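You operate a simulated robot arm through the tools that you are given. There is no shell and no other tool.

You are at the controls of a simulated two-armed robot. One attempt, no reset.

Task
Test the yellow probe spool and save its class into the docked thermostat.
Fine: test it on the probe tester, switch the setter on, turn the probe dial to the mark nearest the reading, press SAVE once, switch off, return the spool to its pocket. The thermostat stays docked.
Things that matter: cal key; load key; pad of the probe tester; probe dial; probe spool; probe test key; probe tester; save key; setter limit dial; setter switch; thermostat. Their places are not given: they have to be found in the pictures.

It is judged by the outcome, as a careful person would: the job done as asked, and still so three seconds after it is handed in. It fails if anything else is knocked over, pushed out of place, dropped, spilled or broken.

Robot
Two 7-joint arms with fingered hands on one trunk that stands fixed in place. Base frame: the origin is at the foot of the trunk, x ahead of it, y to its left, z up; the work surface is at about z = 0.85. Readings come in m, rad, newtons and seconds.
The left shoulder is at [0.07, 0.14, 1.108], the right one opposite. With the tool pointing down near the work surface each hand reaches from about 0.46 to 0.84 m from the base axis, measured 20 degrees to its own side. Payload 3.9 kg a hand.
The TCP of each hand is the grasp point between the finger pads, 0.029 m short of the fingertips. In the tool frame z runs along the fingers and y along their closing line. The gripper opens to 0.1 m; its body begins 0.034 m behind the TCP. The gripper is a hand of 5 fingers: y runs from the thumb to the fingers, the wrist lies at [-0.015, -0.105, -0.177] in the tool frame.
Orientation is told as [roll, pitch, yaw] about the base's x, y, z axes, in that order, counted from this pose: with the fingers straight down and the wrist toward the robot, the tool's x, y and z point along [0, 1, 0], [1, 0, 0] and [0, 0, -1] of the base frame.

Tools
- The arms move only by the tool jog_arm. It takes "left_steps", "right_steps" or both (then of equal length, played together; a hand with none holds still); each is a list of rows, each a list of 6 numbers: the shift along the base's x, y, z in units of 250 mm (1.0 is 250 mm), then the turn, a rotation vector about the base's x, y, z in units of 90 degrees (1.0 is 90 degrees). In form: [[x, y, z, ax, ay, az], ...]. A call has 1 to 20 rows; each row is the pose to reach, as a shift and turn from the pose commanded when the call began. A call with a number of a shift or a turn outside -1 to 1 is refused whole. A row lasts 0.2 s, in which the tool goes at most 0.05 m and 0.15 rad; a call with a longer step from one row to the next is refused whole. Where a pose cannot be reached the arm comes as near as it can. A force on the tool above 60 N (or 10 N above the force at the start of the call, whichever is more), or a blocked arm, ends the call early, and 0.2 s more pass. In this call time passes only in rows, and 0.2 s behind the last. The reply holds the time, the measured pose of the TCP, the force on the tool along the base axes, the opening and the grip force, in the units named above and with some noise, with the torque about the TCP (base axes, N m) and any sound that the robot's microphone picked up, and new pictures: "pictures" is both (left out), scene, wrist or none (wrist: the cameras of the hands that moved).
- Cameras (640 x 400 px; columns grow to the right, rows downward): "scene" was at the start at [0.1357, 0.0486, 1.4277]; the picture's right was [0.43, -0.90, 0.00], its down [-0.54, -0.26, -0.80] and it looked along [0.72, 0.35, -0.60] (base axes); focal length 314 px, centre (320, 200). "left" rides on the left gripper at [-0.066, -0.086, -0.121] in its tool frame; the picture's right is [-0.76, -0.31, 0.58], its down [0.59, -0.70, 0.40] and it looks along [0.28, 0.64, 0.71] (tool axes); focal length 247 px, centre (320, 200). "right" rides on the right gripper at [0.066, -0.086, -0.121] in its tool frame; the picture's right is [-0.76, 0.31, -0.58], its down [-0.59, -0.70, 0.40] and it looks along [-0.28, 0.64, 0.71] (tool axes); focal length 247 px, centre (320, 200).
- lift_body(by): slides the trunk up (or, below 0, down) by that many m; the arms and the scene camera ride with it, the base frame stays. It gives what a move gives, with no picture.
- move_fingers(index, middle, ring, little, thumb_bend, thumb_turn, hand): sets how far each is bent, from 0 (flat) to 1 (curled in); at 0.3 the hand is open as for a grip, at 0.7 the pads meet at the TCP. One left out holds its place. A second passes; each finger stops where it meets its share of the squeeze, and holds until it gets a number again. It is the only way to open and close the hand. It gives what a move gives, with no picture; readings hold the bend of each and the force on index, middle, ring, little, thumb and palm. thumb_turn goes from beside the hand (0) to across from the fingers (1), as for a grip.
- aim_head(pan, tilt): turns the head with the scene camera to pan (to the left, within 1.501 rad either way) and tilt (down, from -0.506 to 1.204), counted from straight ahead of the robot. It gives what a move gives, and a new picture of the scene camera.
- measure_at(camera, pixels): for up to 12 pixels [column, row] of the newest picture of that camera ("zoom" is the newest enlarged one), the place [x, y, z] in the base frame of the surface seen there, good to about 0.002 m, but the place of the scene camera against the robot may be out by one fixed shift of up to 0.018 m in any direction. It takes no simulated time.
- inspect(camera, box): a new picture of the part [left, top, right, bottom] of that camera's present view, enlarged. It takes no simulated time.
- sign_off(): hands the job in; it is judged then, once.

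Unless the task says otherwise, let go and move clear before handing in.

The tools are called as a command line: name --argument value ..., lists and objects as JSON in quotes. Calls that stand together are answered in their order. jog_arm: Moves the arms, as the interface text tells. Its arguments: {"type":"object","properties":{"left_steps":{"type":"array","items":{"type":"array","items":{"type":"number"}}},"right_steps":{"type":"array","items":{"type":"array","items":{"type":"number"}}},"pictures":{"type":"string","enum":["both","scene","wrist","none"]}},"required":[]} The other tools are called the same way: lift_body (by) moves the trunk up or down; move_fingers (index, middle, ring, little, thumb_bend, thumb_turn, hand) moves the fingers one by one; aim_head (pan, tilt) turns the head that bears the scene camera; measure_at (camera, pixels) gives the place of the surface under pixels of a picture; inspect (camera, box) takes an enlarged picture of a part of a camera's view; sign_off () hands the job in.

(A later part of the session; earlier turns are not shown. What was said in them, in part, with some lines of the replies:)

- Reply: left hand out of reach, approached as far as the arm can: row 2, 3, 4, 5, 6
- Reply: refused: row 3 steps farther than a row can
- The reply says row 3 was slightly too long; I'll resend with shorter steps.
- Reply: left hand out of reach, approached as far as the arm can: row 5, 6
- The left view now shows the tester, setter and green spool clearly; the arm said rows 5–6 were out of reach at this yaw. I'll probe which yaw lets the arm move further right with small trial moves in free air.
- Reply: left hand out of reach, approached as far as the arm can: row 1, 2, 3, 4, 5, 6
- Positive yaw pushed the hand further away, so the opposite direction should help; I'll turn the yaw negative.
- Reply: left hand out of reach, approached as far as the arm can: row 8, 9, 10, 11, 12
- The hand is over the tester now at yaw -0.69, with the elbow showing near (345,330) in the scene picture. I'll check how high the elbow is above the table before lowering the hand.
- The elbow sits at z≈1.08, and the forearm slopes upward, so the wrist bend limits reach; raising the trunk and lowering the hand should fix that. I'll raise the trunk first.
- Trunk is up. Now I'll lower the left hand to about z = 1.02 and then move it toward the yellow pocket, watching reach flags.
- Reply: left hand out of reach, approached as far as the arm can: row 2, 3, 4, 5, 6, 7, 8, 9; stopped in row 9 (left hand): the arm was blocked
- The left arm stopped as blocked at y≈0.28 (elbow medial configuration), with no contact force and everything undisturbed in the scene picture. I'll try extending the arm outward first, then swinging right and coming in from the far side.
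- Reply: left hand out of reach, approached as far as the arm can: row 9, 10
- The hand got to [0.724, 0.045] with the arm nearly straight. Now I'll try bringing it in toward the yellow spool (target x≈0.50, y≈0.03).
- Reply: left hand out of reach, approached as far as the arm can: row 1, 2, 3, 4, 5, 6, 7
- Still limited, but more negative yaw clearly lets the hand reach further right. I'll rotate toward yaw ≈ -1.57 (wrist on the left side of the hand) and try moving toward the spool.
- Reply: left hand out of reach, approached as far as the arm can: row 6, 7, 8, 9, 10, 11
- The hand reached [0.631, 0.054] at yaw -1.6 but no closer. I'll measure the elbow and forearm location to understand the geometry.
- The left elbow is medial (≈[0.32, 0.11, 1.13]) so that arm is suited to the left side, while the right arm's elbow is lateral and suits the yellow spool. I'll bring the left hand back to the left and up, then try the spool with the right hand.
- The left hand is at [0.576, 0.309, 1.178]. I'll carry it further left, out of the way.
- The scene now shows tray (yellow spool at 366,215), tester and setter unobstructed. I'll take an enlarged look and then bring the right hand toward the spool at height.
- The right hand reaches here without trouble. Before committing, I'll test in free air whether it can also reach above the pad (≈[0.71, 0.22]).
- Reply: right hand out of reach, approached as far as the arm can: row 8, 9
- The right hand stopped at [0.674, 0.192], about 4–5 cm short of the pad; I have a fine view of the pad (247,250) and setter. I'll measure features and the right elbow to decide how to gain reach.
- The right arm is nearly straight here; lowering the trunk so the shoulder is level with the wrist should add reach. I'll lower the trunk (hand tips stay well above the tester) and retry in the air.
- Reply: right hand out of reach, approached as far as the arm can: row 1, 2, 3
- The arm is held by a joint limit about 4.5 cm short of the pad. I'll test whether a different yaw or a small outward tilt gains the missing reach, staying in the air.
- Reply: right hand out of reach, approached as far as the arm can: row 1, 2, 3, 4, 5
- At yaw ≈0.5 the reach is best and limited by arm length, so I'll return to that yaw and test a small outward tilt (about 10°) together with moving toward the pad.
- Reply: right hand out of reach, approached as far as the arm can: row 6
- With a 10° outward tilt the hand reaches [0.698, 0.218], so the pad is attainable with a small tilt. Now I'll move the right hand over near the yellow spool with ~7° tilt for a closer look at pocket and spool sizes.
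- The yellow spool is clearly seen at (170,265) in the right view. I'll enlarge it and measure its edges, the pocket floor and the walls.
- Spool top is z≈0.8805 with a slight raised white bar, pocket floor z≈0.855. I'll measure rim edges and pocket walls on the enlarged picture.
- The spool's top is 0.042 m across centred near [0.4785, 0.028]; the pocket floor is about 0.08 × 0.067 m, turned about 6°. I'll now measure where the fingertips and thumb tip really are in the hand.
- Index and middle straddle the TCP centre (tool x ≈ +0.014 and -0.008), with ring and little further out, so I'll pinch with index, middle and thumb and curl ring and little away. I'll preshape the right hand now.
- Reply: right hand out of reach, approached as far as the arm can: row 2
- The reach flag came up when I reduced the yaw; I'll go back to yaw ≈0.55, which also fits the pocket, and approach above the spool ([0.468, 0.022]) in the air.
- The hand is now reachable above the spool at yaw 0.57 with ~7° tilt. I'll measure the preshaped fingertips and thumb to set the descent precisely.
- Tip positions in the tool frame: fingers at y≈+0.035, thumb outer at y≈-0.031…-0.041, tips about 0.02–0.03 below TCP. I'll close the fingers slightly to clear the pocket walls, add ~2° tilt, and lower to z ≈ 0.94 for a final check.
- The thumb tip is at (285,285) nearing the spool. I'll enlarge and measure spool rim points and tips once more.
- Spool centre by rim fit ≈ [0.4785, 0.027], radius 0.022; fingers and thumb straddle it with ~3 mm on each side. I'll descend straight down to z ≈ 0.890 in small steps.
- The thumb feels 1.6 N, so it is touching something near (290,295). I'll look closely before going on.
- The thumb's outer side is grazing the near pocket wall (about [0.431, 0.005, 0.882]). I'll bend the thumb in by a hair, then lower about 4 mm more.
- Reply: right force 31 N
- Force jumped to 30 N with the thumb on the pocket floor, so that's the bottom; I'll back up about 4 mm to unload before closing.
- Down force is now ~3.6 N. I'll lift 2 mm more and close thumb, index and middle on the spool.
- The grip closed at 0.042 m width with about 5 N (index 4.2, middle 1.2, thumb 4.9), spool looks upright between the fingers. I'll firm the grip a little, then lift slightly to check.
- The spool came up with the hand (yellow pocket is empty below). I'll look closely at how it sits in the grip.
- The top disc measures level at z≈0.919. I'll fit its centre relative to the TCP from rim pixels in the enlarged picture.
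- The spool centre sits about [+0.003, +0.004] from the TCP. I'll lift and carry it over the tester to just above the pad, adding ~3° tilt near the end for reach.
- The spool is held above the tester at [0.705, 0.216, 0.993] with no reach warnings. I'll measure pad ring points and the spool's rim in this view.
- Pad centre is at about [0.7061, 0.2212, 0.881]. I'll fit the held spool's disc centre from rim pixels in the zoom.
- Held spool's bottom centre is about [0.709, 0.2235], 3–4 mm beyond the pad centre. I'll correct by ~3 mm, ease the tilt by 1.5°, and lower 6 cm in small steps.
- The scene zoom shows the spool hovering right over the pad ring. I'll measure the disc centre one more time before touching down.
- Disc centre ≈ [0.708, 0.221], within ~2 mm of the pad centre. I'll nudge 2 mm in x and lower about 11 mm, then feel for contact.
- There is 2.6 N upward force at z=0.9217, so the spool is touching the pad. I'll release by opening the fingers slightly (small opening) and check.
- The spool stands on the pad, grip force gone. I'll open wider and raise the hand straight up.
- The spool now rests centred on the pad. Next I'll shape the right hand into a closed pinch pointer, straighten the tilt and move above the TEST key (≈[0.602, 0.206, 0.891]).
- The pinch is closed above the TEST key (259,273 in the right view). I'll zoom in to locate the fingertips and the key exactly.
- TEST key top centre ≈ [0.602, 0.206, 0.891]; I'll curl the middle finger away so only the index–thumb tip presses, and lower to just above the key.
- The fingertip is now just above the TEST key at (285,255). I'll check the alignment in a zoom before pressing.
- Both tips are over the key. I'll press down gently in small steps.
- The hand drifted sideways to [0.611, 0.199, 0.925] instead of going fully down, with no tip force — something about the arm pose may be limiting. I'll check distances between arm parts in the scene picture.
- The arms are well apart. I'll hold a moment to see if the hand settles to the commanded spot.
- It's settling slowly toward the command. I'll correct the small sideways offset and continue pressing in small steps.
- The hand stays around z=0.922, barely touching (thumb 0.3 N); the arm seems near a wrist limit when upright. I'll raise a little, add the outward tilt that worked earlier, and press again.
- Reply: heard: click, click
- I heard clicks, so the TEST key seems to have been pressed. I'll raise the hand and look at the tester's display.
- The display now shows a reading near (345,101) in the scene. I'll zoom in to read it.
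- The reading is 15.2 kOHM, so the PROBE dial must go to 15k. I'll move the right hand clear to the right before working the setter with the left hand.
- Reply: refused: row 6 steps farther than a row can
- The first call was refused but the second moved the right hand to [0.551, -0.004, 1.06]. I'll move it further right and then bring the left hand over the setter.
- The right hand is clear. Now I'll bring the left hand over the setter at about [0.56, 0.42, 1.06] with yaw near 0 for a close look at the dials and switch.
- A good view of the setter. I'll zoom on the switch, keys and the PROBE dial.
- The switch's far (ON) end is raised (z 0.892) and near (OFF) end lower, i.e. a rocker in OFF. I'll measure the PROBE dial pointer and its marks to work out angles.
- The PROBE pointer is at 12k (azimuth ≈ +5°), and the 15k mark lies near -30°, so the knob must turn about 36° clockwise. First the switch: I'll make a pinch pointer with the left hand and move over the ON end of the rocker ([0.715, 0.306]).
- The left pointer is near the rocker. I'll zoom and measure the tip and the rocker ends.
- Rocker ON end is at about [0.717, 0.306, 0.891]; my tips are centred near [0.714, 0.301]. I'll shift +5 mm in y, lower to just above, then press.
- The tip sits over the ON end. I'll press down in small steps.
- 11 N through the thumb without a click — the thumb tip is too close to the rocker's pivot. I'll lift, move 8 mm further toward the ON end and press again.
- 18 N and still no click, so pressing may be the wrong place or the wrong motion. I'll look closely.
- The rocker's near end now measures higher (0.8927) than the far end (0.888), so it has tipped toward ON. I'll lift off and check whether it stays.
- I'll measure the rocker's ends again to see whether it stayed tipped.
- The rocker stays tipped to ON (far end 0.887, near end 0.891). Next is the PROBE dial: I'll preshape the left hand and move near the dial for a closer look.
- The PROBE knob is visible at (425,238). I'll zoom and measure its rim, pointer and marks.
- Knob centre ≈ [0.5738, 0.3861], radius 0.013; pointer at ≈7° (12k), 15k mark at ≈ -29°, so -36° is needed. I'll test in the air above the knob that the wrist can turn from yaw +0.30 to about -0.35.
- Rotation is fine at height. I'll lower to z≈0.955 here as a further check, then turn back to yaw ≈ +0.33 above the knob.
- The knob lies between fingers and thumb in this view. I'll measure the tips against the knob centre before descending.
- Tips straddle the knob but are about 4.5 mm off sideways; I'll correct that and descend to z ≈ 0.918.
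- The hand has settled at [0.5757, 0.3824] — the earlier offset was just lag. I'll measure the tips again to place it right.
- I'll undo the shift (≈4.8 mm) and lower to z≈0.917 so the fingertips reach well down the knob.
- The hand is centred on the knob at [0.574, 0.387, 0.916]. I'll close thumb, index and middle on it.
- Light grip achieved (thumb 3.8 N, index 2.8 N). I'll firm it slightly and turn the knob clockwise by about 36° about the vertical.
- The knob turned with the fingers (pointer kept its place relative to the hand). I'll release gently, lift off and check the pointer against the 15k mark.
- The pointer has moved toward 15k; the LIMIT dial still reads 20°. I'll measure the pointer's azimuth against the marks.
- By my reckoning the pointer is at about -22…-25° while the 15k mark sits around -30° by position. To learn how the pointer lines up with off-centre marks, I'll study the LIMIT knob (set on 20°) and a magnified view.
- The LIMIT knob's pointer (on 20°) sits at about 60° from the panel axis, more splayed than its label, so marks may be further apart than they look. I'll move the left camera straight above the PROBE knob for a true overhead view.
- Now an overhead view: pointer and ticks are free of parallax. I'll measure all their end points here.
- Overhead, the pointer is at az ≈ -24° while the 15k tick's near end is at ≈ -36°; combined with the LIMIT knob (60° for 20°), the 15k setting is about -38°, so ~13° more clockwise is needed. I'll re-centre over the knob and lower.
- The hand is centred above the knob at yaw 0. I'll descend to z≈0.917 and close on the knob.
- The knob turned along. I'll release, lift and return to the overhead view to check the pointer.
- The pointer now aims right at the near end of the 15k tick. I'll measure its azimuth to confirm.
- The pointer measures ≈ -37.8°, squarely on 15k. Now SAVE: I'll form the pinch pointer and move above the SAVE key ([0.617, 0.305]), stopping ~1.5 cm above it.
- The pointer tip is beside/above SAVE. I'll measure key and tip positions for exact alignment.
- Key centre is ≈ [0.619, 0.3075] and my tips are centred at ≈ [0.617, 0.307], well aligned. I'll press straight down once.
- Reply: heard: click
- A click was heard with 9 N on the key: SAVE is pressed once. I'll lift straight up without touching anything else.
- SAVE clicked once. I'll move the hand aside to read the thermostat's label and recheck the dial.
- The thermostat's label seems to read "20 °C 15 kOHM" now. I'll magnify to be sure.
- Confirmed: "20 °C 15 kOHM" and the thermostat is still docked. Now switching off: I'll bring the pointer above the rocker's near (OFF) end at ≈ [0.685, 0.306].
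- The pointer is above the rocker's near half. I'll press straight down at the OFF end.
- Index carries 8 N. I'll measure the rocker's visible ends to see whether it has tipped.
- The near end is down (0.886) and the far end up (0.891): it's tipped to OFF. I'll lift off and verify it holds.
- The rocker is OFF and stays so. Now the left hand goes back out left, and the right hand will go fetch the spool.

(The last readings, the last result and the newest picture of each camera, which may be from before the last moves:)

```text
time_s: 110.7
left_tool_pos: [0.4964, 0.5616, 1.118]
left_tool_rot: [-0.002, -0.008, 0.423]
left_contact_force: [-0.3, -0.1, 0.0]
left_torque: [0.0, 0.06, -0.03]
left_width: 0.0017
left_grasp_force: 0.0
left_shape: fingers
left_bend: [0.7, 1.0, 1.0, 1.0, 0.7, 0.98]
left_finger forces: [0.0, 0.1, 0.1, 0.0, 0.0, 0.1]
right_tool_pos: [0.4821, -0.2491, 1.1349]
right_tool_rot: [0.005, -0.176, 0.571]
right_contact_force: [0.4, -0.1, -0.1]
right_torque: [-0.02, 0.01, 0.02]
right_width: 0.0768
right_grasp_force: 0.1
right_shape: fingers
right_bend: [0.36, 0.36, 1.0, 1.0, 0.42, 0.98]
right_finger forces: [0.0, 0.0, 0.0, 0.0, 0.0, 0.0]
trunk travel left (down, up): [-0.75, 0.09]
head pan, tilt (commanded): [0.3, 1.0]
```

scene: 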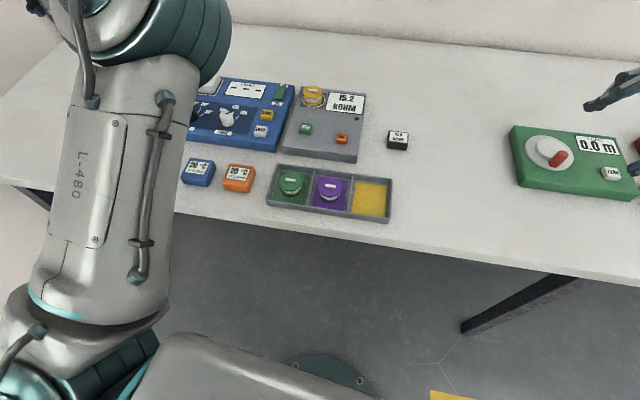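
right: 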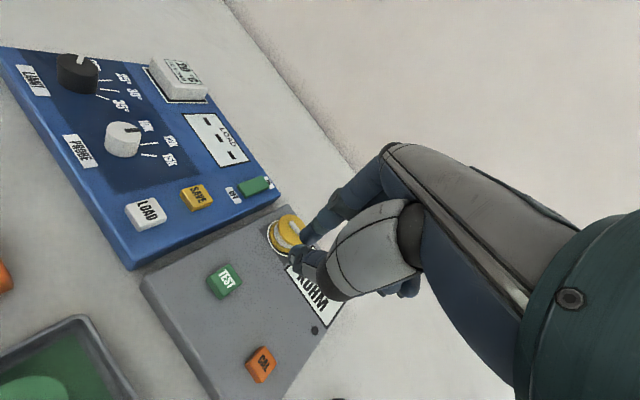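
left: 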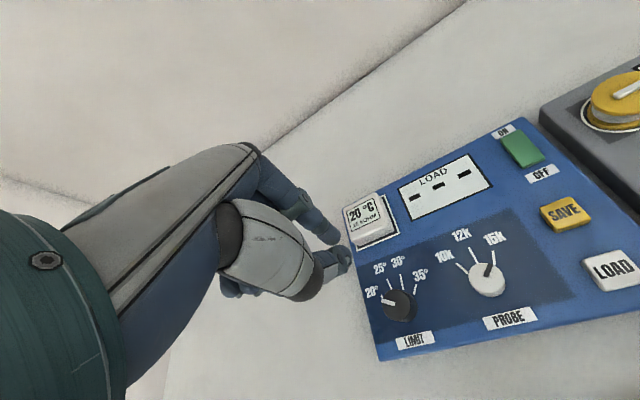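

The scene shows everything in order, spool on the pad (314,95). I'll bring the right hand (open, same tilt and yaw as before) back over the pad.

jog_arm --right_steps '[[0.06, 0.18, 0, 0, 0, 0], [0.12, 0.36, -0.02, 0, 0, 0], [0.18, 0.54, -0.06, 0, 0, 0], [0.24, 0.72, -0.1, 0, 0, 0], [0.3, 0.9, -0.14, 0, 0, 0], [0.34, 1.0, -0.16, 0, 0, 0]]' --pictures "none"

jog_arm --right_steps '[[0.08, 0.16, -0.02, 0, 0, 0], [0.18, 0.32, -0.06, 0, 0, 0], [0.28, 0.48, -0.1, 0, 0, 0], [0.38, 0.64, -0.14, 0, 0, 0], [0.47, 0.78, -0.18, 0, 0, 0], [0.537, 0.855, -0.22, 0, 0, 0], [0.537, 0.855, -0.25, 0, 0, 0]]' --pictures "both"

```text
time_s: 112.1
left_tool_pos: [0.4961, 0.5626, 1.1171]
left_tool_rot: [-0.003, -0.007, 0.422]
left_contact_force: [-0.6, -0.8, -0.2]
left_torque: [0.0, 0.01, 0.0]
left_width: 0.0013
left_grasp_force: 0.1
left_shape: fingers
left_bend: [0.7, 1.0, 1.0, 1.0, 0.7, 0.98]
left_finger forces: [0.1, 0.0, 0.0, 0.0, 0.1, 0.0]
right_tool_pos: [0.5676, 0.0018, 1.095]
right_tool_rot: [0.005, -0.177, 0.57]
right_contact_force: [-0.5, 0.1, -0.2]
right_torque: [0.01, -0.01, 0.01]
right_width: 0.077
right_grasp_force: 0.0
right_shape: fingers
right_bend: [0.36, 0.36, 1.0, 1.0, 0.42, 0.98]
right_finger forces: [0.1, 0.0, 0.0, 0.0, 0.0, 0.0]
trunk travel left (down, up): [-0.75, 0.09]
head pan, tilt (commanded): [0.3, 1.0]
```

```text
time_s: 113.7
left_tool_pos: [0.4967, 0.5628, 1.1193]
left_tool_rot: [0.0, -0.008, 0.425]
left_contact_force: [0.0, 0.8, -0.2]
left_torque: [0.01, -0.04, 0.02]
left_width: 0.0017
left_grasp_force: 0.1
left_shape: fingers
left_bend: [0.7, 1.0, 1.0, 1.0, 0.7, 0.98]
left_finger forces: [0.1, 0.1, 0.0, 0.1, 0.0, 0.0]
right_tool_pos: [0.6952, 0.2086, 1.0457]
right_tool_rot: [0.005, -0.175, 0.572]
right_contact_force: [-0.3, 0.0, 0.3]
right_torque: [-0.01, -0.02, -0.04]
right_width: 0.0773
right_grasp_force: 0.1
right_shape: fingers
right_bend: [0.36, 0.36, 1.0, 1.0, 0.42, 0.98]
right_finger forces: [0.0, 0.0, 0.0, 0.0, 0.0, 0.0]
right hand out of reach, approached as far as the arm can: row 6, 7
trunk travel left (down, up): [-0.75, 0.09]
head pan, tilt (commanded): [0.3, 1.0]
```

scene: 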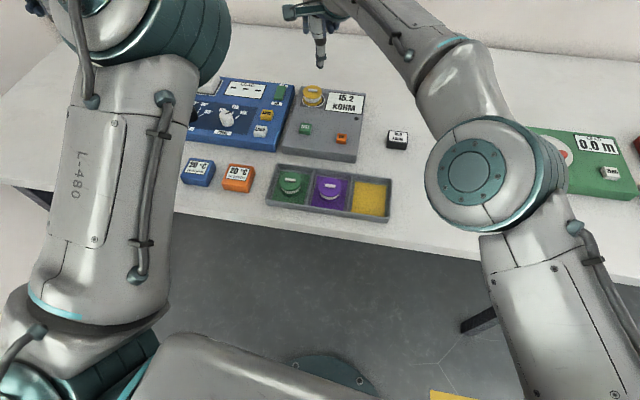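
right: 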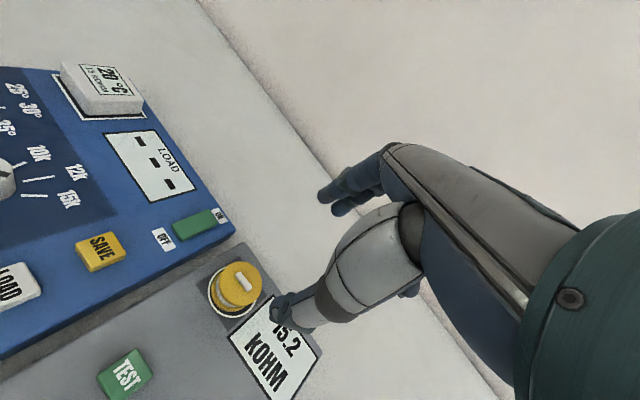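

The hand is about 8 mm short at this height; lower down it reached earlier. First I'll measure the spool's position on the pad in this view.

inspect --camera "right" --box '[190, 240, 310, 350]'

measure_at --camera "zoom" --pixels '[[163, 170], [380, 155], [275, 82], [280, 248], [190, 115], [355, 100], [360, 215], [215, 235], [285, 155], [245, 335], [180, 310]]'

```text
3.64 times, centred on (250, 295) of right
```

zoom: 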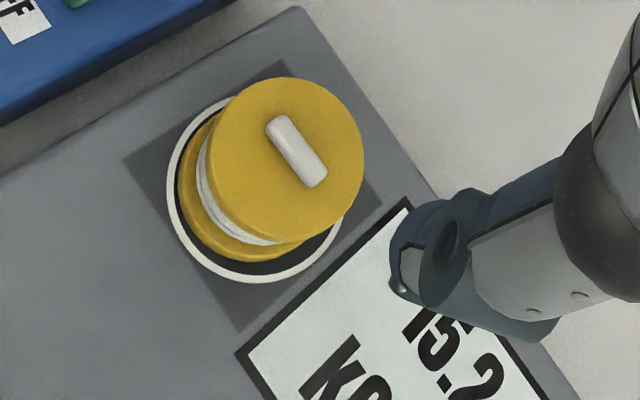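

```text
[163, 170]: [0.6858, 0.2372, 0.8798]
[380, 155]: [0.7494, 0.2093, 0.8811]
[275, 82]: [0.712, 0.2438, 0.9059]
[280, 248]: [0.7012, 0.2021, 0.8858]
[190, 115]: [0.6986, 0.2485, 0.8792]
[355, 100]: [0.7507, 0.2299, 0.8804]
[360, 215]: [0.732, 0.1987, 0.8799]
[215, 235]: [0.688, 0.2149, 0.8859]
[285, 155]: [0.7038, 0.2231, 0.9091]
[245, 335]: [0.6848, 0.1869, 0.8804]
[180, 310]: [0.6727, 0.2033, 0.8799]
```

measure_at --camera "zoom" --pixels '[[212, 150], [280, 82], [359, 150], [290, 237], [235, 100], [340, 210], [340, 98], [225, 205]]'

```text
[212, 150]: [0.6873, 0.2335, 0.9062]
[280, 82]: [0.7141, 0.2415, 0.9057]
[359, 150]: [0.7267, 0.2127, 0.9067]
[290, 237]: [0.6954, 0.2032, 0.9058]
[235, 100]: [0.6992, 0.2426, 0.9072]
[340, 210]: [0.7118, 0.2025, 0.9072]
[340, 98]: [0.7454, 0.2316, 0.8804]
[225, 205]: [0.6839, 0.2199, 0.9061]
```

Spool centre on the pad ≈ [0.7058, 0.2227]. I'll lower about 4 cm (above the spool still) with a slight extra tilt and see where the hand settles.

jog_arm --right_steps '[[0, 0, -0.06, 0.004, -0.006, 0], [0, 0, -0.12, 0.004, -0.006, 0], [0, 0, -0.16, 0.004, -0.006, 0], [0, 0, -0.16, 0.004, -0.006, 0]]' --pictures "wrist"

```text
time_s: 114.7
left_tool_pos: [0.495, 0.5619, 1.1179]
left_tool_rot: [-0.001, -0.007, 0.424]
left_contact_force: [-0.4, -0.6, 0.2]
left_torque: [-0.01, 0.01, 0.0]
left_width: 0.0017
left_grasp_force: 0.1
left_shape: fingers
left_bend: [0.7, 1.0, 1.0, 1.0, 0.7, 0.98]
left_finger forces: [0.0, 0.0, 0.1, 0.1, 0.0, 0.0]
right_tool_pos: [0.6944, 0.2097, 1.0059]
right_tool_rot: [0.006, -0.189, 0.571]
right_contact_force: [0.3, -0.2, -0.2]
right_torque: [0.0, 0.0, 0.01]
right_width: 0.077
right_grasp_force: 0.1
right_shape: fingers
right_bend: [0.36, 0.36, 1.0, 1.0, 0.42, 0.98]
right_finger forces: [0.1, 0.0, 0.1, 0.1, 0.0, 0.0]
trunk travel left (down, up): [-0.75, 0.09]
head pan, tilt (commanded): [0.3, 1.0]
```

right: 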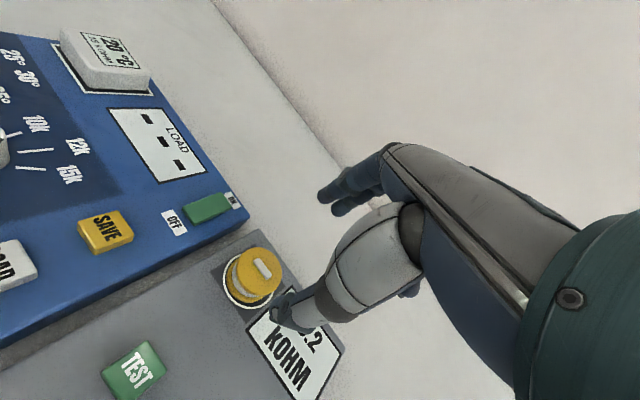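

Now at [0.694, 0.210, 1.006]. I'll shift 7 mm out to [0.7015, 0.2165] while lowering to z ≈ 0.965.

jog_arm --right_steps '[[0.01, 0.01, -0.06, 0, 0, 0], [0.028, 0.027, -0.12, 0, 0, 0], [0.028, 0.027, -0.164, 0, 0, 0], [0.028, 0.027, -0.164, 0, 0, 0]]' --pictures "wrist"

inspect --camera "right" --box '[220, 180, 370, 330]'

```text
time_s: 115.7
left_tool_pos: [0.4962, 0.5621, 1.1189]
left_tool_rot: [-0.002, -0.007, 0.422]
left_contact_force: [0.2, -0.5, 1.0]
left_torque: [0.0, 0.03, -0.03]
left_width: 0.0016
left_grasp_force: 0.0
left_shape: fingers
left_bend: [0.7, 1.0, 1.0, 1.0, 0.7, 0.98]
left_finger forces: [0.0, 0.1, 0.0, 0.0, 0.0, 0.0]
right_tool_pos: [0.7018, 0.2151, 0.9651]
right_tool_rot: [0.006, -0.187, 0.571]
right_contact_force: [0.5, 0.5, 0.8]
right_torque: [0.02, 0.01, 0.02]
right_width: 0.0769
right_grasp_force: 0.1
right_shape: fingers
right_bend: [0.36, 0.36, 1.0, 1.0, 0.42, 0.98]
right_finger forces: [0.1, 0.1, 0.0, 0.0, 0.0, 0.0]
trunk travel left (down, up): [-0.75, 0.09]
head pan, tilt (commanded): [0.3, 1.0]
```

right: 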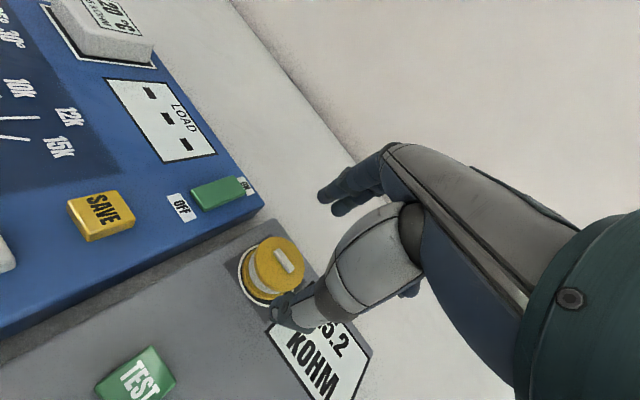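

```text
2.67 times, centred on (295, 255) of right
```

zoom: 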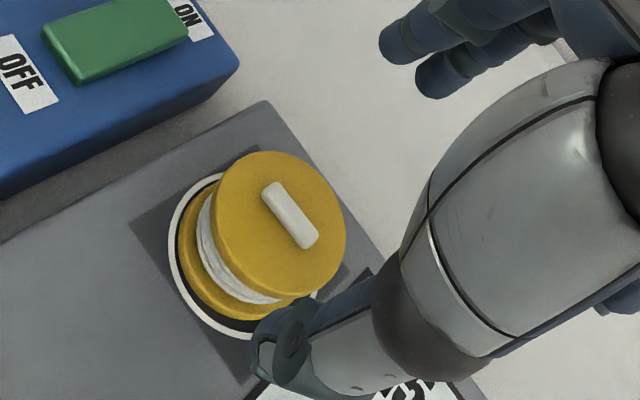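

The hand is positioned; I'll check thumb and finger tips against the spool before lowering around it.

measure_at --camera "zoom" --pixels '[[260, 350], [270, 330], [275, 375], [290, 310], [390, 45], [425, 85], [282, 225], [220, 235], [345, 235], [280, 153], [285, 295]]'

```text
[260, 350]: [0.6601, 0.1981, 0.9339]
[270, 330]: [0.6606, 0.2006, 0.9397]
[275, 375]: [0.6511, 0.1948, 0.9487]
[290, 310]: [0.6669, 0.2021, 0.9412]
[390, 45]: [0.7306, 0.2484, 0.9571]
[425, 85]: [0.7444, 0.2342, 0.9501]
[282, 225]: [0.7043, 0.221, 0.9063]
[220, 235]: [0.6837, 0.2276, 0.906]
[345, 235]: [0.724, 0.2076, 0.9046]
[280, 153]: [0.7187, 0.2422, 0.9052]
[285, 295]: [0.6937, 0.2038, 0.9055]
```

Clearances look good (fingers ~13 mm, thumb ~16 mm from the rim). I'll descend to z ≈ 0.922.

jog_arm --right_steps '[[0, 0, -0.06, 0, 0, 0], [0, 0, -0.11, 0, 0, 0], [0, 0, -0.15, 0, 0, 0], [0, 0, -0.172, 0, 0, 0], [0, 0, -0.172, 0, 0, 0]]' --pictures "wrist"

inspect --camera "right" --box '[220, 180, 370, 330]'

```text
time_s: 116.9
left_tool_pos: [0.4967, 0.5619, 1.1188]
left_tool_rot: [-0.002, -0.009, 0.422]
left_contact_force: [-0.3, -0.5, 0.1]
left_torque: [0.01, 0.01, -0.03]
left_width: 0.0017
left_grasp_force: 0.1
left_shape: fingers
left_bend: [0.7, 1.0, 1.0, 1.0, 0.7, 0.98]
left_finger forces: [0.0, 0.1, 0.1, 0.0, 0.0, 0.0]
right_tool_pos: [0.7022, 0.2161, 0.9213]
right_tool_rot: [0.005, -0.187, 0.571]
right_contact_force: [0.3, -0.2, -0.4]
right_torque: [-0.01, 0.0, -0.04]
right_width: 0.0769
right_grasp_force: 0.0
right_shape: fingers
right_bend: [0.36, 0.36, 1.0, 1.0, 0.42, 0.98]
right_finger forces: [0.0, 0.0, 0.1, 0.0, 0.1, 0.1]
trunk travel left (down, up): [-0.75, 0.09]
head pan, tilt (commanded): [0.3, 1.0]
```

right: 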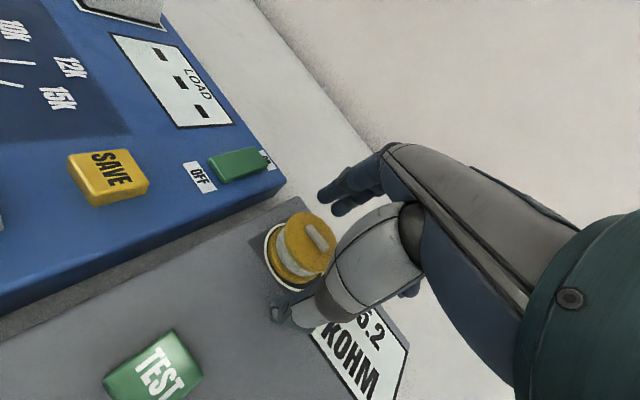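

```text
2.67 times, centred on (295, 255) of right
```

zoom: 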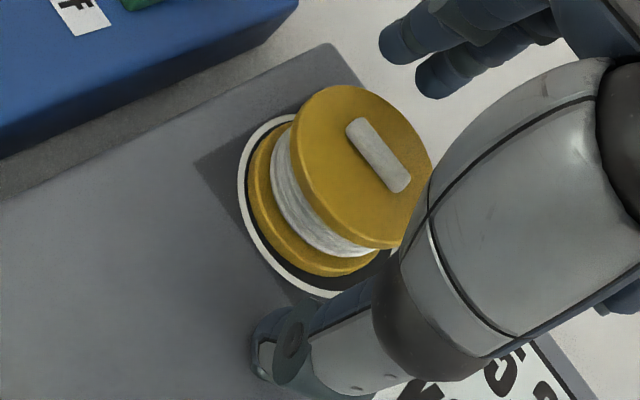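

I'll close in two stages: first near contact, then grip.

move_fingers --hand "right" --index 0.47 --middle 0.48 --thumb_bend 0.56

move_fingers --hand "right" --index 0.57 --middle 0.6 --thumb_bend 0.68

inspect --camera "right" --box '[220, 180, 370, 330]'

```text
time_s: 117.9
left_tool_pos: [0.4961, 0.5628, 1.118]
left_tool_rot: [-0.002, -0.009, 0.421]
left_contact_force: [0.3, 0.3, -0.4]
left_torque: [-0.01, 0.01, -0.02]
left_width: 0.001
left_grasp_force: 0.1
left_shape: fingers
left_bend: [0.7, 1.0, 1.0, 1.0, 0.7, 0.98]
left_finger forces: [0.0, 0.0, 0.1, 0.0, 0.0, 0.0]
right_tool_pos: [0.7031, 0.2145, 0.922]
right_tool_rot: [0.005, -0.187, 0.57]
right_contact_force: [0.0, -0.4, -0.8]
right_torque: [-0.02, -0.01, 0.04]
right_width: 0.0472
right_grasp_force: 0.1
right_shape: fingers
right_bend: [0.47, 0.48, 1.0, 1.0, 0.56, 0.98]
right_finger forces: [0.1, 0.0, 0.0, 0.0, 0.1, 0.1]
trunk travel left (down, up): [-0.75, 0.09]
head pan, tilt (commanded): [0.3, 1.0]
```

```text
time_s: 118.9
left_tool_pos: [0.4966, 0.5623, 1.1188]
left_tool_rot: [-0.001, -0.009, 0.423]
left_contact_force: [0.2, -0.1, -0.2]
left_torque: [0.01, -0.01, -0.02]
left_width: 0.0017
left_grasp_force: 0.0
left_shape: fingers
left_bend: [0.7, 1.0, 1.0, 1.0, 0.7, 0.98]
left_finger forces: [0.0, 0.1, 0.0, 0.0, 0.0, 0.1]
right_tool_pos: [0.7021, 0.2157, 0.9223]
right_tool_rot: [0.005, -0.189, 0.571]
right_contact_force: [0.5, -0.6, 3.7]
right_torque: [-0.02, 0.01, 0.0]
right_width: 0.0418
right_grasp_force: 9.3
right_shape: fingers
right_bend: [0.5, 0.55, 1.0, 1.0, 0.61, 0.97]
right_finger forces: [5.8, 3.6, 0.0, 0.0, 8.4, 0.0]
trunk travel left (down, up): [-0.75, 0.09]
head pan, tilt (commanded): [0.3, 1.0]
```

```text
2.67 times, centred on (295, 255) of right
```

zoom: 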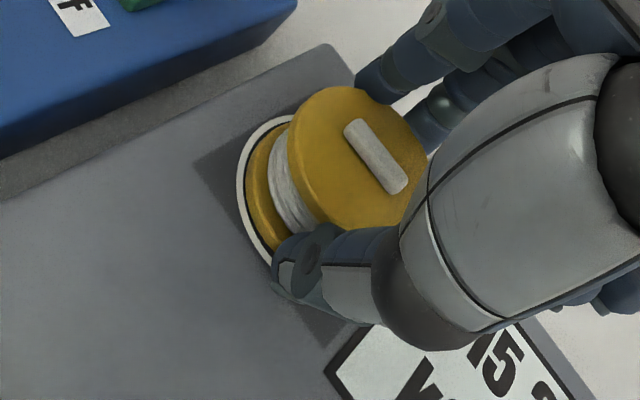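

Firm grip (thumb 8.4 N, index 5.8 N). I'll lift and carry the spool back over the yellow pocket, keeping tilt and yaw.

jog_arm --right_steps '[[0, 0, 0.06, 0, 0, 0], [0, 0, 0.16, 0, 0, 0], [-0.05, -0.04, 0.26, 0, 0, 0], [-0.17, -0.14, 0.28, 0, 0, 0], [-0.3, -0.25, 0.28, 0, 0, 0], [-0.43, -0.36, 0.28, 0, 0, 0], [-0.56, -0.47, 0.28, 0, 0, 0], [-0.69, -0.58, 0.28, 0, 0, 0], [-0.8, -0.68, 0.28, 0, 0, 0], [-0.88, -0.75, 0.28, 0, 0, 0], [-0.918, -0.784, 0.28, 0, 0, 0], [-0.918, -0.784, 0.28, 0, 0, 0]]' --pictures "both"

inspect --camera "right" --box '[220, 180, 370, 330]'

```text
time_s: 121.5
left_tool_pos: [0.4972, 0.5624, 1.1183]
left_tool_rot: [0.0, -0.007, 0.423]
left_contact_force: [-0.4, 0.3, 0.0]
left_torque: [0.0, 0.03, -0.03]
left_width: 0.0016
left_grasp_force: 0.1
left_shape: fingers
left_bend: [0.7, 1.0, 1.0, 1.0, 0.7, 0.98]
left_finger forces: [0.1, 0.0, 0.0, 0.1, 0.1, 0.0]
right_tool_pos: [0.472, 0.0182, 0.9923]
right_tool_rot: [0.006, -0.185, 0.57]
right_contact_force: [0.1, -0.5, -0.7]
right_torque: [0.0, 0.01, 0.0]
right_width: 0.0417
right_grasp_force: 7.8
right_shape: fingers
right_bend: [0.51, 0.56, 1.0, 1.0, 0.61, 0.97]
right_finger forces: [4.8, 3.2, 0.1, 0.0, 8.0, 0.0]
trunk travel left (down, up): [-0.75, 0.09]
head pan, tilt (commanded): [0.3, 1.0]
```

scene: 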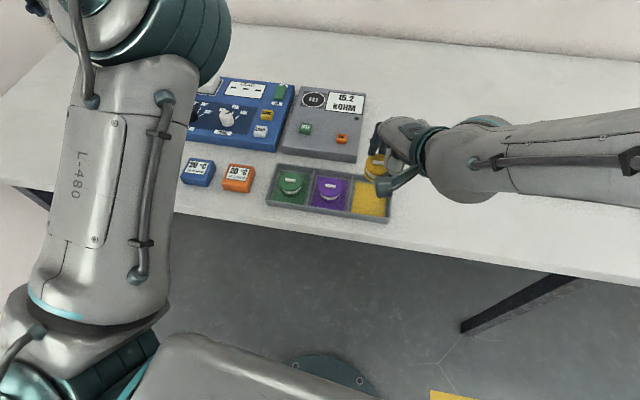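
right: 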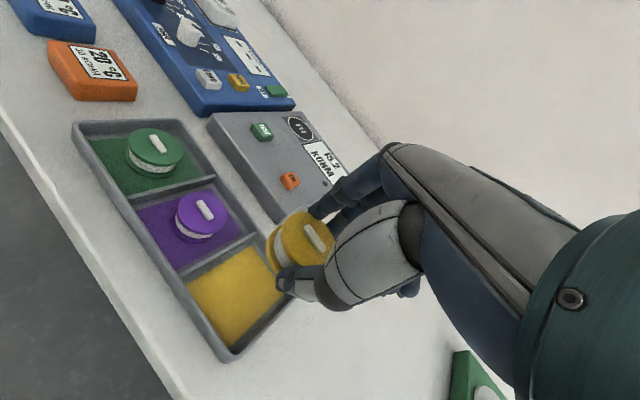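

```text
2.67 times, centred on (295, 255) of right
```

zoom: 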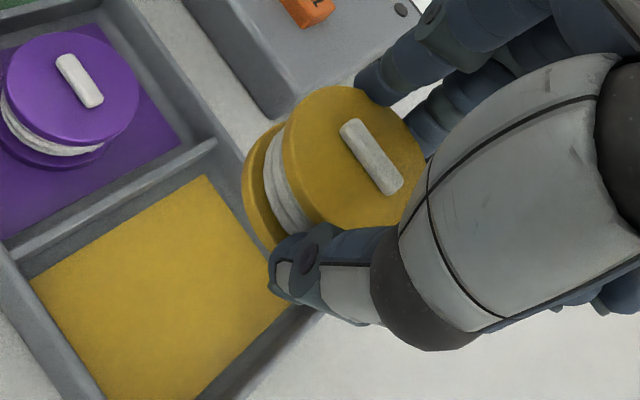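

The spool is held above the tray; pocket empty below. I'll measure the disc's centre and the pocket floor corners.

measure_at --camera "zoom" --pixels '[[286, 160], [300, 115], [345, 90], [395, 100], [424, 150], [300, 205], [350, 160], [40, 290], [203, 180], [30, 275], [210, 150], [280, 300]]'

measure_at --camera "right" --pixels '[[188, 288], [258, 250], [226, 346], [285, 290], [230, 300], [178, 275], [250, 238], [222, 355], [205, 320], [270, 330]]'

```text
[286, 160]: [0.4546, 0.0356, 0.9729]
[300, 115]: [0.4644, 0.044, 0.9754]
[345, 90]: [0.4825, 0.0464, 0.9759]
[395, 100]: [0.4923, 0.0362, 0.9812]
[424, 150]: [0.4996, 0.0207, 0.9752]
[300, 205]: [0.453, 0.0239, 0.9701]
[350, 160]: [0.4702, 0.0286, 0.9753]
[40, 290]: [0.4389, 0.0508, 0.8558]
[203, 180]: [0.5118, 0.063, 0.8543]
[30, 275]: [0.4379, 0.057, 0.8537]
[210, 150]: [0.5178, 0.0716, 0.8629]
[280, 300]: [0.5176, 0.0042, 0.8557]
```

```text
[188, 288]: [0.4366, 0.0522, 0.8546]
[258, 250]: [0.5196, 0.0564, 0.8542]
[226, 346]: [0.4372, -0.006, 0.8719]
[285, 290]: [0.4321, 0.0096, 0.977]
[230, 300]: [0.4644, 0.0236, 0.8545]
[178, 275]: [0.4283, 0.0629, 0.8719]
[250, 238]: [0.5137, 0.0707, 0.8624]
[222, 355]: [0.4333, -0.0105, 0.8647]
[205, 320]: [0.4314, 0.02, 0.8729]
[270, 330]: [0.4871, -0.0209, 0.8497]
```

Held disc centre ≈ [0.4757, 0.0245]; pocket centre/original place ≈ [0.4785, 0.027]. I'll shift by ~3 mm and lower to just above the pocket.

jog_arm --right_steps '[[0.013, 0.011, -0.06, 0, 0, 0], [0.013, 0.011, -0.14, 0, 0, 0], [0.013, 0.011, -0.22, 0, 0, 0], [0.013, 0.011, -0.29, 0, 0, 0], [0.013, 0.011, -0.29, 0, 0, 0]]' --pictures "both"

inspect --camera "right" --box '[220, 180, 370, 340]'

```text
time_s: 122.7
left_tool_pos: [0.496, 0.5619, 1.118]
left_tool_rot: [-0.002, -0.009, 0.423]
left_contact_force: [-1.8, 0.1, -0.7]
left_torque: [0.03, 0.0, -0.03]
left_width: 0.0015
left_grasp_force: 0.0
left_shape: fingers
left_bend: [0.7, 1.0, 1.0, 1.0, 0.7, 0.98]
left_finger forces: [0.0, 0.0, 0.0, 0.0, 0.1, 0.0]
right_tool_pos: [0.4751, 0.021, 0.9176]
right_tool_rot: [0.006, -0.188, 0.572]
right_contact_force: [-0.3, 0.0, -0.5]
right_torque: [0.02, -0.01, -0.02]
right_width: 0.0417
right_grasp_force: 7.8
right_shape: fingers
right_bend: [0.51, 0.56, 1.0, 1.0, 0.61, 0.97]
right_finger forces: [4.8, 3.1, 0.0, 0.0, 7.9, 0.0]
trunk travel left (down, up): [-0.75, 0.09]
head pan, tilt (commanded): [0.3, 1.0]
```

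scene: 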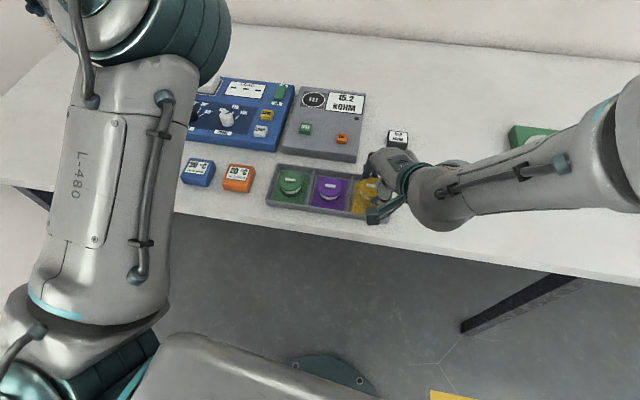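
right: 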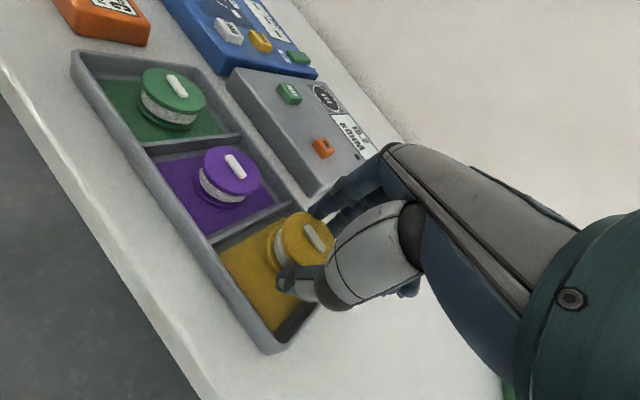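

```text
2.50 times, centred on (295, 260) of right
```

zoom: 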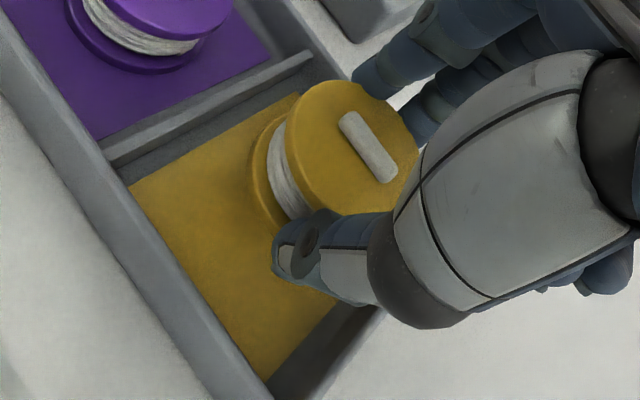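

I'll verify the disc centre here before the final descent.

measure_at --camera "zoom" --pixels '[[288, 145], [300, 105], [340, 84], [385, 95], [415, 140], [300, 190], [365, 140], [275, 265], [285, 245], [355, 75], [405, 110], [265, 200]]'

```text
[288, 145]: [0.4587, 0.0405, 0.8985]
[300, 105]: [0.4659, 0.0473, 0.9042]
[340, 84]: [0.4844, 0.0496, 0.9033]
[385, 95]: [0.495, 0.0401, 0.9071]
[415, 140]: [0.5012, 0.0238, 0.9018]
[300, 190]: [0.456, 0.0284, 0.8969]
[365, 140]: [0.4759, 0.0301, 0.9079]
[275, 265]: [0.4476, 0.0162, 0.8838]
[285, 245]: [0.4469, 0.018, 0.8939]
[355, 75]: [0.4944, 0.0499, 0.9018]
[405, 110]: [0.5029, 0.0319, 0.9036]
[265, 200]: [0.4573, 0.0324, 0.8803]
```

Centre ≈ [0.479, 0.028], as wanted. I'll lower ~2.2 cm in small steps until it touches the pocket floor.

jog_arm --right_steps '[[0, 0, -0.04, 0, 0, 0], [0, 0, -0.07, 0, 0, 0], [0, 0, -0.084, 0, 0, 0], [0, 0, -0.09, 0, 0, 0]]' --pictures "wrist"

inspect --camera "right" --box '[220, 180, 370, 340]'

```text
time_s: 123.7
left_tool_pos: [0.4959, 0.5623, 1.1184]
left_tool_rot: [-0.003, -0.008, 0.422]
left_contact_force: [-0.3, 0.0, 0.2]
left_torque: [-0.02, -0.01, -0.02]
left_width: 0.0015
left_grasp_force: 0.0
left_shape: fingers
left_bend: [0.7, 1.0, 1.0, 1.0, 0.7, 0.98]
left_finger forces: [0.0, 0.1, 0.0, 0.0, 0.0, 0.1]
right_tool_pos: [0.4752, 0.022, 0.8959]
right_tool_rot: [0.005, -0.189, 0.572]
right_contact_force: [-0.1, -0.5, 0.8]
right_torque: [-0.02, -0.01, -0.02]
right_width: 0.0418
right_grasp_force: 8.6
right_shape: fingers
right_bend: [0.51, 0.56, 1.0, 1.0, 0.61, 0.97]
right_finger forces: [4.9, 3.2, 0.0, 0.1, 8.2, 0.0]
trunk travel left (down, up): [-0.75, 0.09]
head pan, tilt (commanded): [0.3, 1.0]
```

right: 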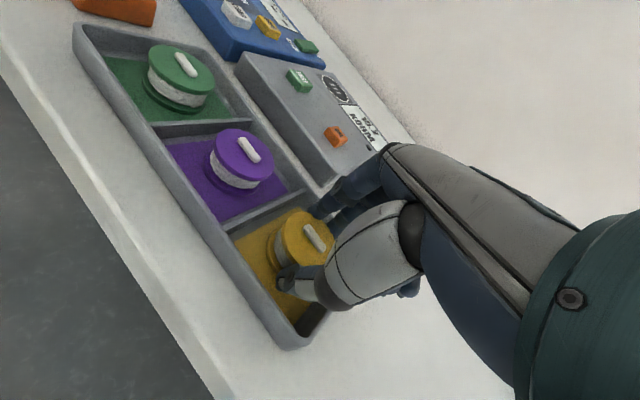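

```text
2.50 times, centred on (295, 260) of right
```

zoom: 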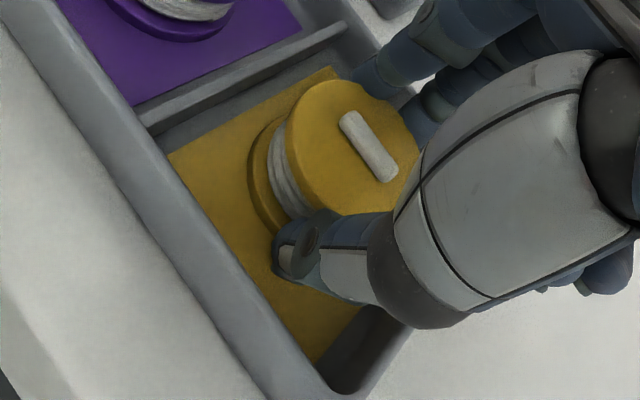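

Nearly touching (0.8 N). One more 1.5 mm down, then release.

jog_arm --right_steps '[[0, 0, -0.004, 0, 0, 0], [0, 0, -0.007, 0, 0, 0]]' --pictures "none"

```text
time_s: 124.3
left_tool_pos: [0.495, 0.5629, 1.119]
left_tool_rot: [-0.001, -0.008, 0.422]
left_contact_force: [-0.2, 0.3, -0.3]
left_torque: [-0.02, 0.01, 0.01]
left_width: 0.0014
left_grasp_force: 0.0
left_shape: fingers
left_bend: [0.7, 1.0, 1.0, 1.0, 0.7, 0.98]
left_finger forces: [0.0, 0.0, 0.0, 0.0, 0.0, 0.0]
right_tool_pos: [0.4748, 0.0221, 0.8955]
right_tool_rot: [0.005, -0.189, 0.572]
right_contact_force: [-0.1, 0.5, 6.2]
right_torque: [-0.06, 0.04, -0.02]
right_width: 0.0417
right_grasp_force: 9.7
right_shape: fingers
right_bend: [0.51, 0.56, 1.0, 1.0, 0.61, 0.97]
right_finger forces: [6.0, 3.7, 0.0, 0.0, 9.5, 0.0]
trunk travel left (down, up): [-0.75, 0.09]
head pan, tilt (commanded): [0.3, 1.0]
```

The spool is seated on the pocket floor (6 N up). I'll release with a small opening and check forces.

move_fingers --hand "right" --index 0.47 --middle 0.49 --thumb_bend 0.57

inspect --camera "right" --box '[220, 180, 370, 340]'

```text
time_s: 125.3
left_tool_pos: [0.4961, 0.5619, 1.1187]
left_tool_rot: [-0.001, -0.008, 0.421]
left_contact_force: [0.2, 0.8, 0.8]
left_torque: [-0.01, 0.0, -0.02]
left_width: 0.0018
left_grasp_force: 0.2
left_shape: fingers
left_bend: [0.7, 1.0, 1.0, 1.0, 0.7, 0.98]
left_finger forces: [0.1, 0.0, 0.0, 0.0, 0.1, 0.1]
right_tool_pos: [0.4745, 0.0222, 0.8953]
right_tool_rot: [0.006, -0.187, 0.571]
right_contact_force: [0.2, -0.3, -0.4]
right_torque: [0.03, 0.01, 0.02]
right_width: 0.0466
right_grasp_force: 0.4
right_shape: fingers
right_bend: [0.47, 0.49, 1.0, 1.0, 0.56, 0.97]
right_finger forces: [0.1, 0.0, 0.1, 0.0, 0.3, 0.1]
trunk travel left (down, up): [-0.75, 0.09]
head pan, tilt (commanded): [0.3, 1.0]
```

```text
2.50 times, centred on (295, 260) of right
```

zoom: 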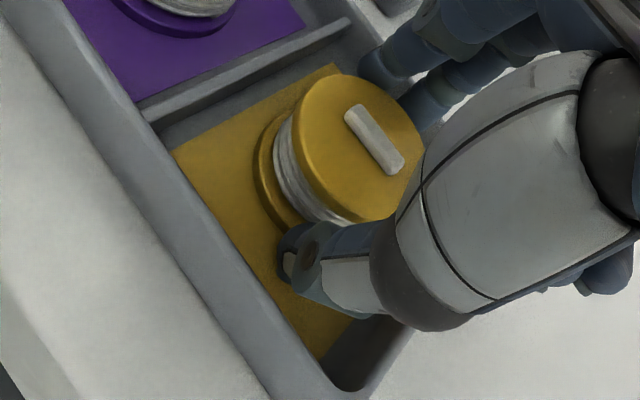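

The spool sits flat; thumb barely touches (0.3 N). I'll open a touch more and raise straight up.

move_fingers --hand "right" --index 0.455 --middle 0.465 --thumb_bend 0.545

jog_arm --right_steps '[[0, 0, 0.02, 0, 0, 0], [0, 0, 0.05, 0, 0, 0], [0, 0, 0.1, 0, 0, 0], [0, 0, 0.2, 0, 0, 0], [0, 0, 0.32, 0, 0, 0]]' --pictures "both"

inspect --camera "right" --box '[160, 180, 340, 360]'

```text
time_s: 126.3
left_tool_pos: [0.4961, 0.5615, 1.1179]
left_tool_rot: [-0.002, -0.009, 0.423]
left_contact_force: [-0.8, -0.8, 0.2]
left_torque: [0.04, 0.03, -0.02]
left_width: 0.0013
left_grasp_force: 0.1
left_shape: fingers
left_bend: [0.7, 1.0, 1.0, 1.0, 0.7, 0.98]
left_finger forces: [0.1, 0.1, 0.0, 0.1, 0.1, 0.0]
right_tool_pos: [0.4763, 0.0232, 0.8942]
right_tool_rot: [0.004, -0.186, 0.57]
right_contact_force: [0.3, 0.4, 0.8]
right_torque: [0.02, -0.01, -0.01]
right_width: 0.0508
right_grasp_force: 0.1
right_shape: fingers
right_bend: [0.45, 0.46, 1.0, 1.0, 0.54, 0.97]
right_finger forces: [0.0, 0.1, 0.0, 0.1, 0.1, 0.0]
trunk travel left (down, up): [-0.75, 0.09]
head pan, tilt (commanded): [0.3, 1.0]
```

```text
time_s: 127.5
left_tool_pos: [0.4937, 0.5623, 1.1186]
left_tool_rot: [-0.001, -0.009, 0.424]
left_contact_force: [-0.2, 0.0, 0.3]
left_torque: [0.0, -0.02, -0.02]
left_width: 0.0018
left_grasp_force: 0.0
left_shape: fingers
left_bend: [0.7, 1.0, 1.0, 1.0, 0.7, 0.98]
left_finger forces: [0.0, 0.0, 0.0, 0.0, 0.1, 0.0]
right_tool_pos: [0.4756, 0.0216, 0.9755]
right_tool_rot: [0.007, -0.188, 0.572]
right_contact_force: [-0.2, -0.3, -0.8]
right_torque: [0.0, 0.0, -0.03]
right_width: 0.0508
right_grasp_force: 0.0
right_shape: fingers
right_bend: [0.45, 0.46, 1.0, 1.0, 0.54, 0.97]
right_finger forces: [0.0, 0.0, 0.1, 0.1, 0.1, 0.0]
trunk travel left (down, up): [-0.75, 0.09]
head pan, tilt (commanded): [0.3, 1.0]
```

scene: 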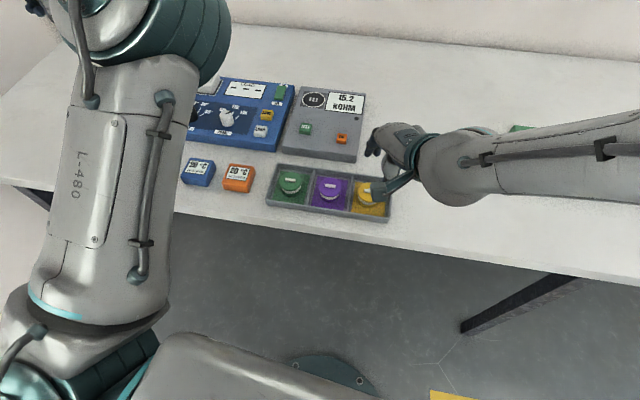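
right: 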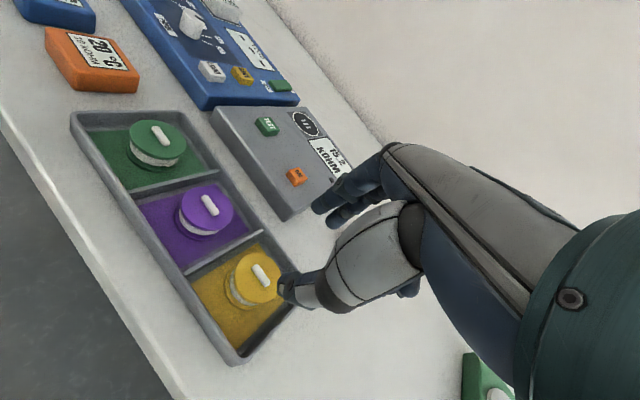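

```text
2.22 times, centred on (250, 270) of right
```

zoom: 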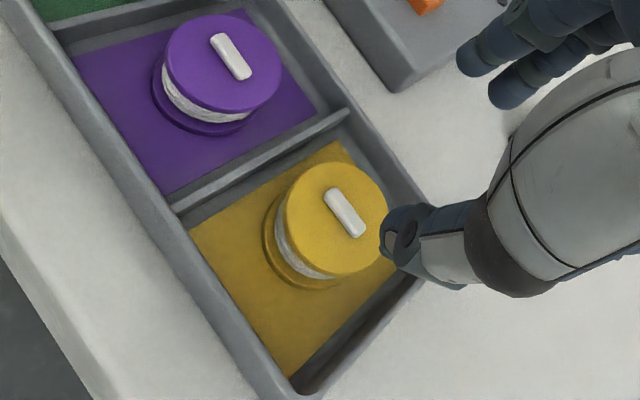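

The spool is back upright in the yellow pocket. I'll move the right hand clear to the right and look everything over.

jog_arm --right_steps '[[0, 0, 0.14, 0, 0, 0], [0, -0.08, 0.28, 0, 0, 0], [0, -0.24, 0.38, 0, 0, 0], [0, -0.42, 0.46, 0, 0, 0], [0, -0.6, 0.52, 0, 0, 0], [0, -0.78, 0.56, 0, 0, 0], [0, -0.96, 0.6, 0, 0, 0]]' --pictures "both"

inspect --camera "scene" --box '[170, 60, 430, 240]'

inspect --camera "right" --box '[0, 0, 260, 200]'

```text
time_s: 129.1
left_tool_pos: [0.4956, 0.5612, 1.119]
left_tool_rot: [-0.001, -0.008, 0.422]
left_contact_force: [0.2, -0.8, 0.0]
left_torque: [-0.02, 0.0, -0.02]
left_width: 0.0016
left_grasp_force: 0.0
left_shape: fingers
left_bend: [0.7, 1.0, 1.0, 1.0, 0.7, 0.98]
left_finger forces: [0.1, 0.0, 0.0, 0.0, 0.0, 0.1]
right_tool_pos: [0.4765, -0.2205, 1.1288]
right_tool_rot: [0.005, -0.189, 0.571]
right_contact_force: [0.8, -0.7, 0.2]
right_torque: [-0.03, 0.0, 0.01]
right_width: 0.0513
right_grasp_force: 0.0
right_shape: fingers
right_bend: [0.45, 0.46, 1.0, 1.0, 0.54, 0.98]
right_finger forces: [0.0, 0.0, 0.1, 0.0, 0.0, 0.1]
right hand out of reach, approached as far as the arm can: row 2
trunk travel left (down, up): [-0.75, 0.09]
head pan, tilt (commanded): [0.3, 1.0]
```

scene: 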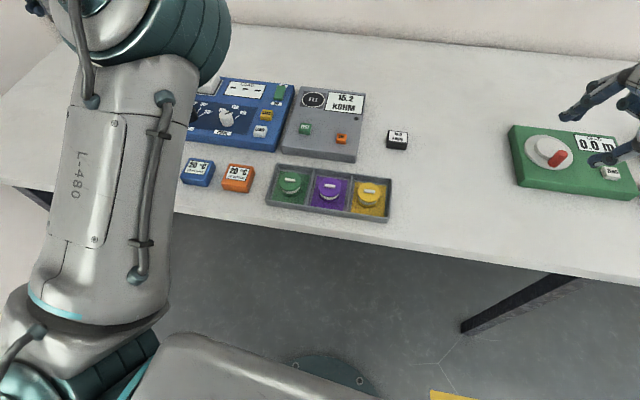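
right: 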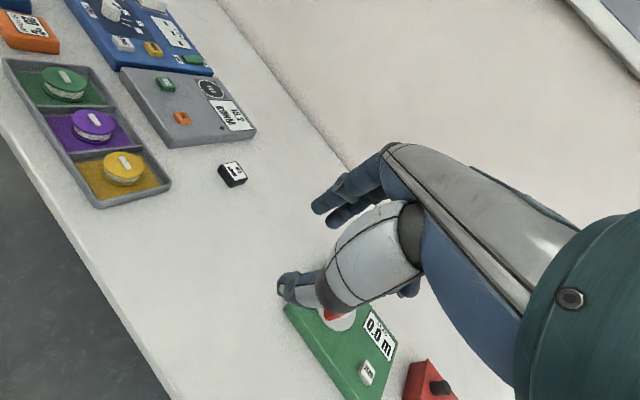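

```text
2.22 times, centred on (300, 150) of scene
```

zoom: 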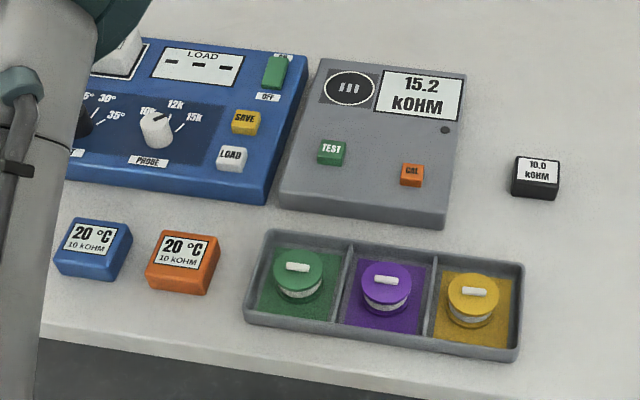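

```text
2.00 times, centred on (130, 100) of right
```

zoom: 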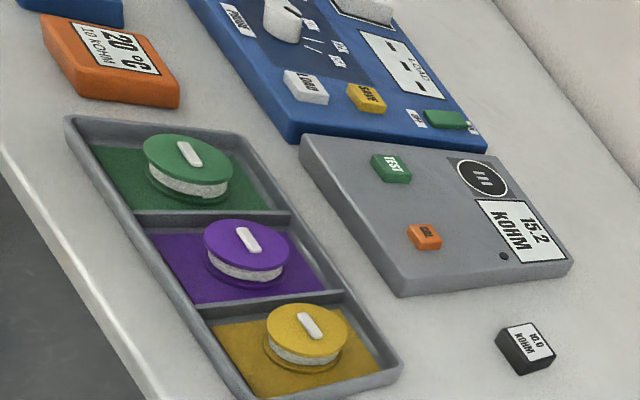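

All items look in place in both views. I'll compare key positions with the initial ones and check the setter from the scene once more.

measure_at --camera "right" --pixels '[[123, 165], [92, 123], [65, 80], [232, 172], [182, 117], [166, 83], [210, 88], [102, 207], [172, 183]]'

inspect --camera "scene" --box '[190, 70, 310, 150]'

```text
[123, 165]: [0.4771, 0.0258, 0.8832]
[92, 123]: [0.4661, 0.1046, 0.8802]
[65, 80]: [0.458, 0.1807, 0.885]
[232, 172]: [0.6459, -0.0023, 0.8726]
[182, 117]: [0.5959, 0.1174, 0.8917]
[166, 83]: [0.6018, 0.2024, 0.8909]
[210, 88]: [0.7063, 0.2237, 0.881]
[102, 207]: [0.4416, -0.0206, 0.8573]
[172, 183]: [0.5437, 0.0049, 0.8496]
```

```text
5.00 times, centred on (250, 110) of scene
```

zoom: 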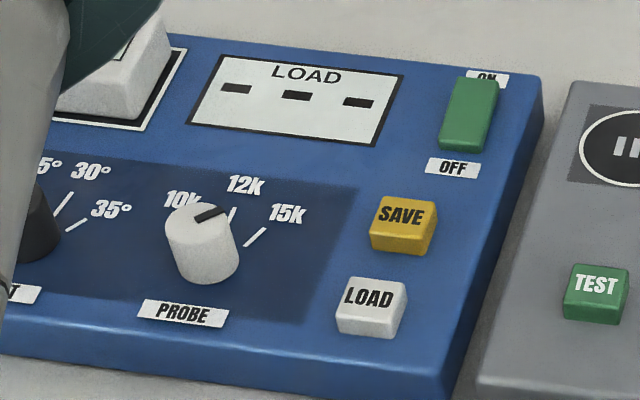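

Tray, spools, reference block and both devices sit where they were, the spool is in its pocket at ≈ [0.478, 0.027], the switch is OFF, the dial is on 15k, and the docked thermostat reads 20 °C / 15 kOHM. Both hands are clear, so I hand the job in.

sign_off

```text
The job is handed in.
```

The yellow spool tested at 15.2 kOHM, so I saved it as 15k. The docked thermostat's label now reads 20 °C / 15 kOHM. I've handed the job in, but no result has come back yet.

- **Test:** I placed the spool on the tester pad and pressed TEST. I heard two clicks during the press, most likely the key going down and coming back up.
- **Setter:** I switched it on, turned the PROBE dial from 12k to 15k, pressed SAVE once (one click), and switched it off. The LIMIT dial stayed at 20°, and I pressed neither LOAD nor CAL.
- **Dial setting:** The outer ends of the tick marks don't line up with the knob's centre. I set the pointer to the near end of the 15k tick, and the thermostat's label confirmed the class.
- **Spool:** It stands upright in its own pocket, within about 2 mm of where it started. While picking it up, my thumb pressed about 30 N on the pocket floor for a moment. The tray, the other spools and the devices I re-measured were still within a few millimetres of where they began.

Both hands are clear of the table.
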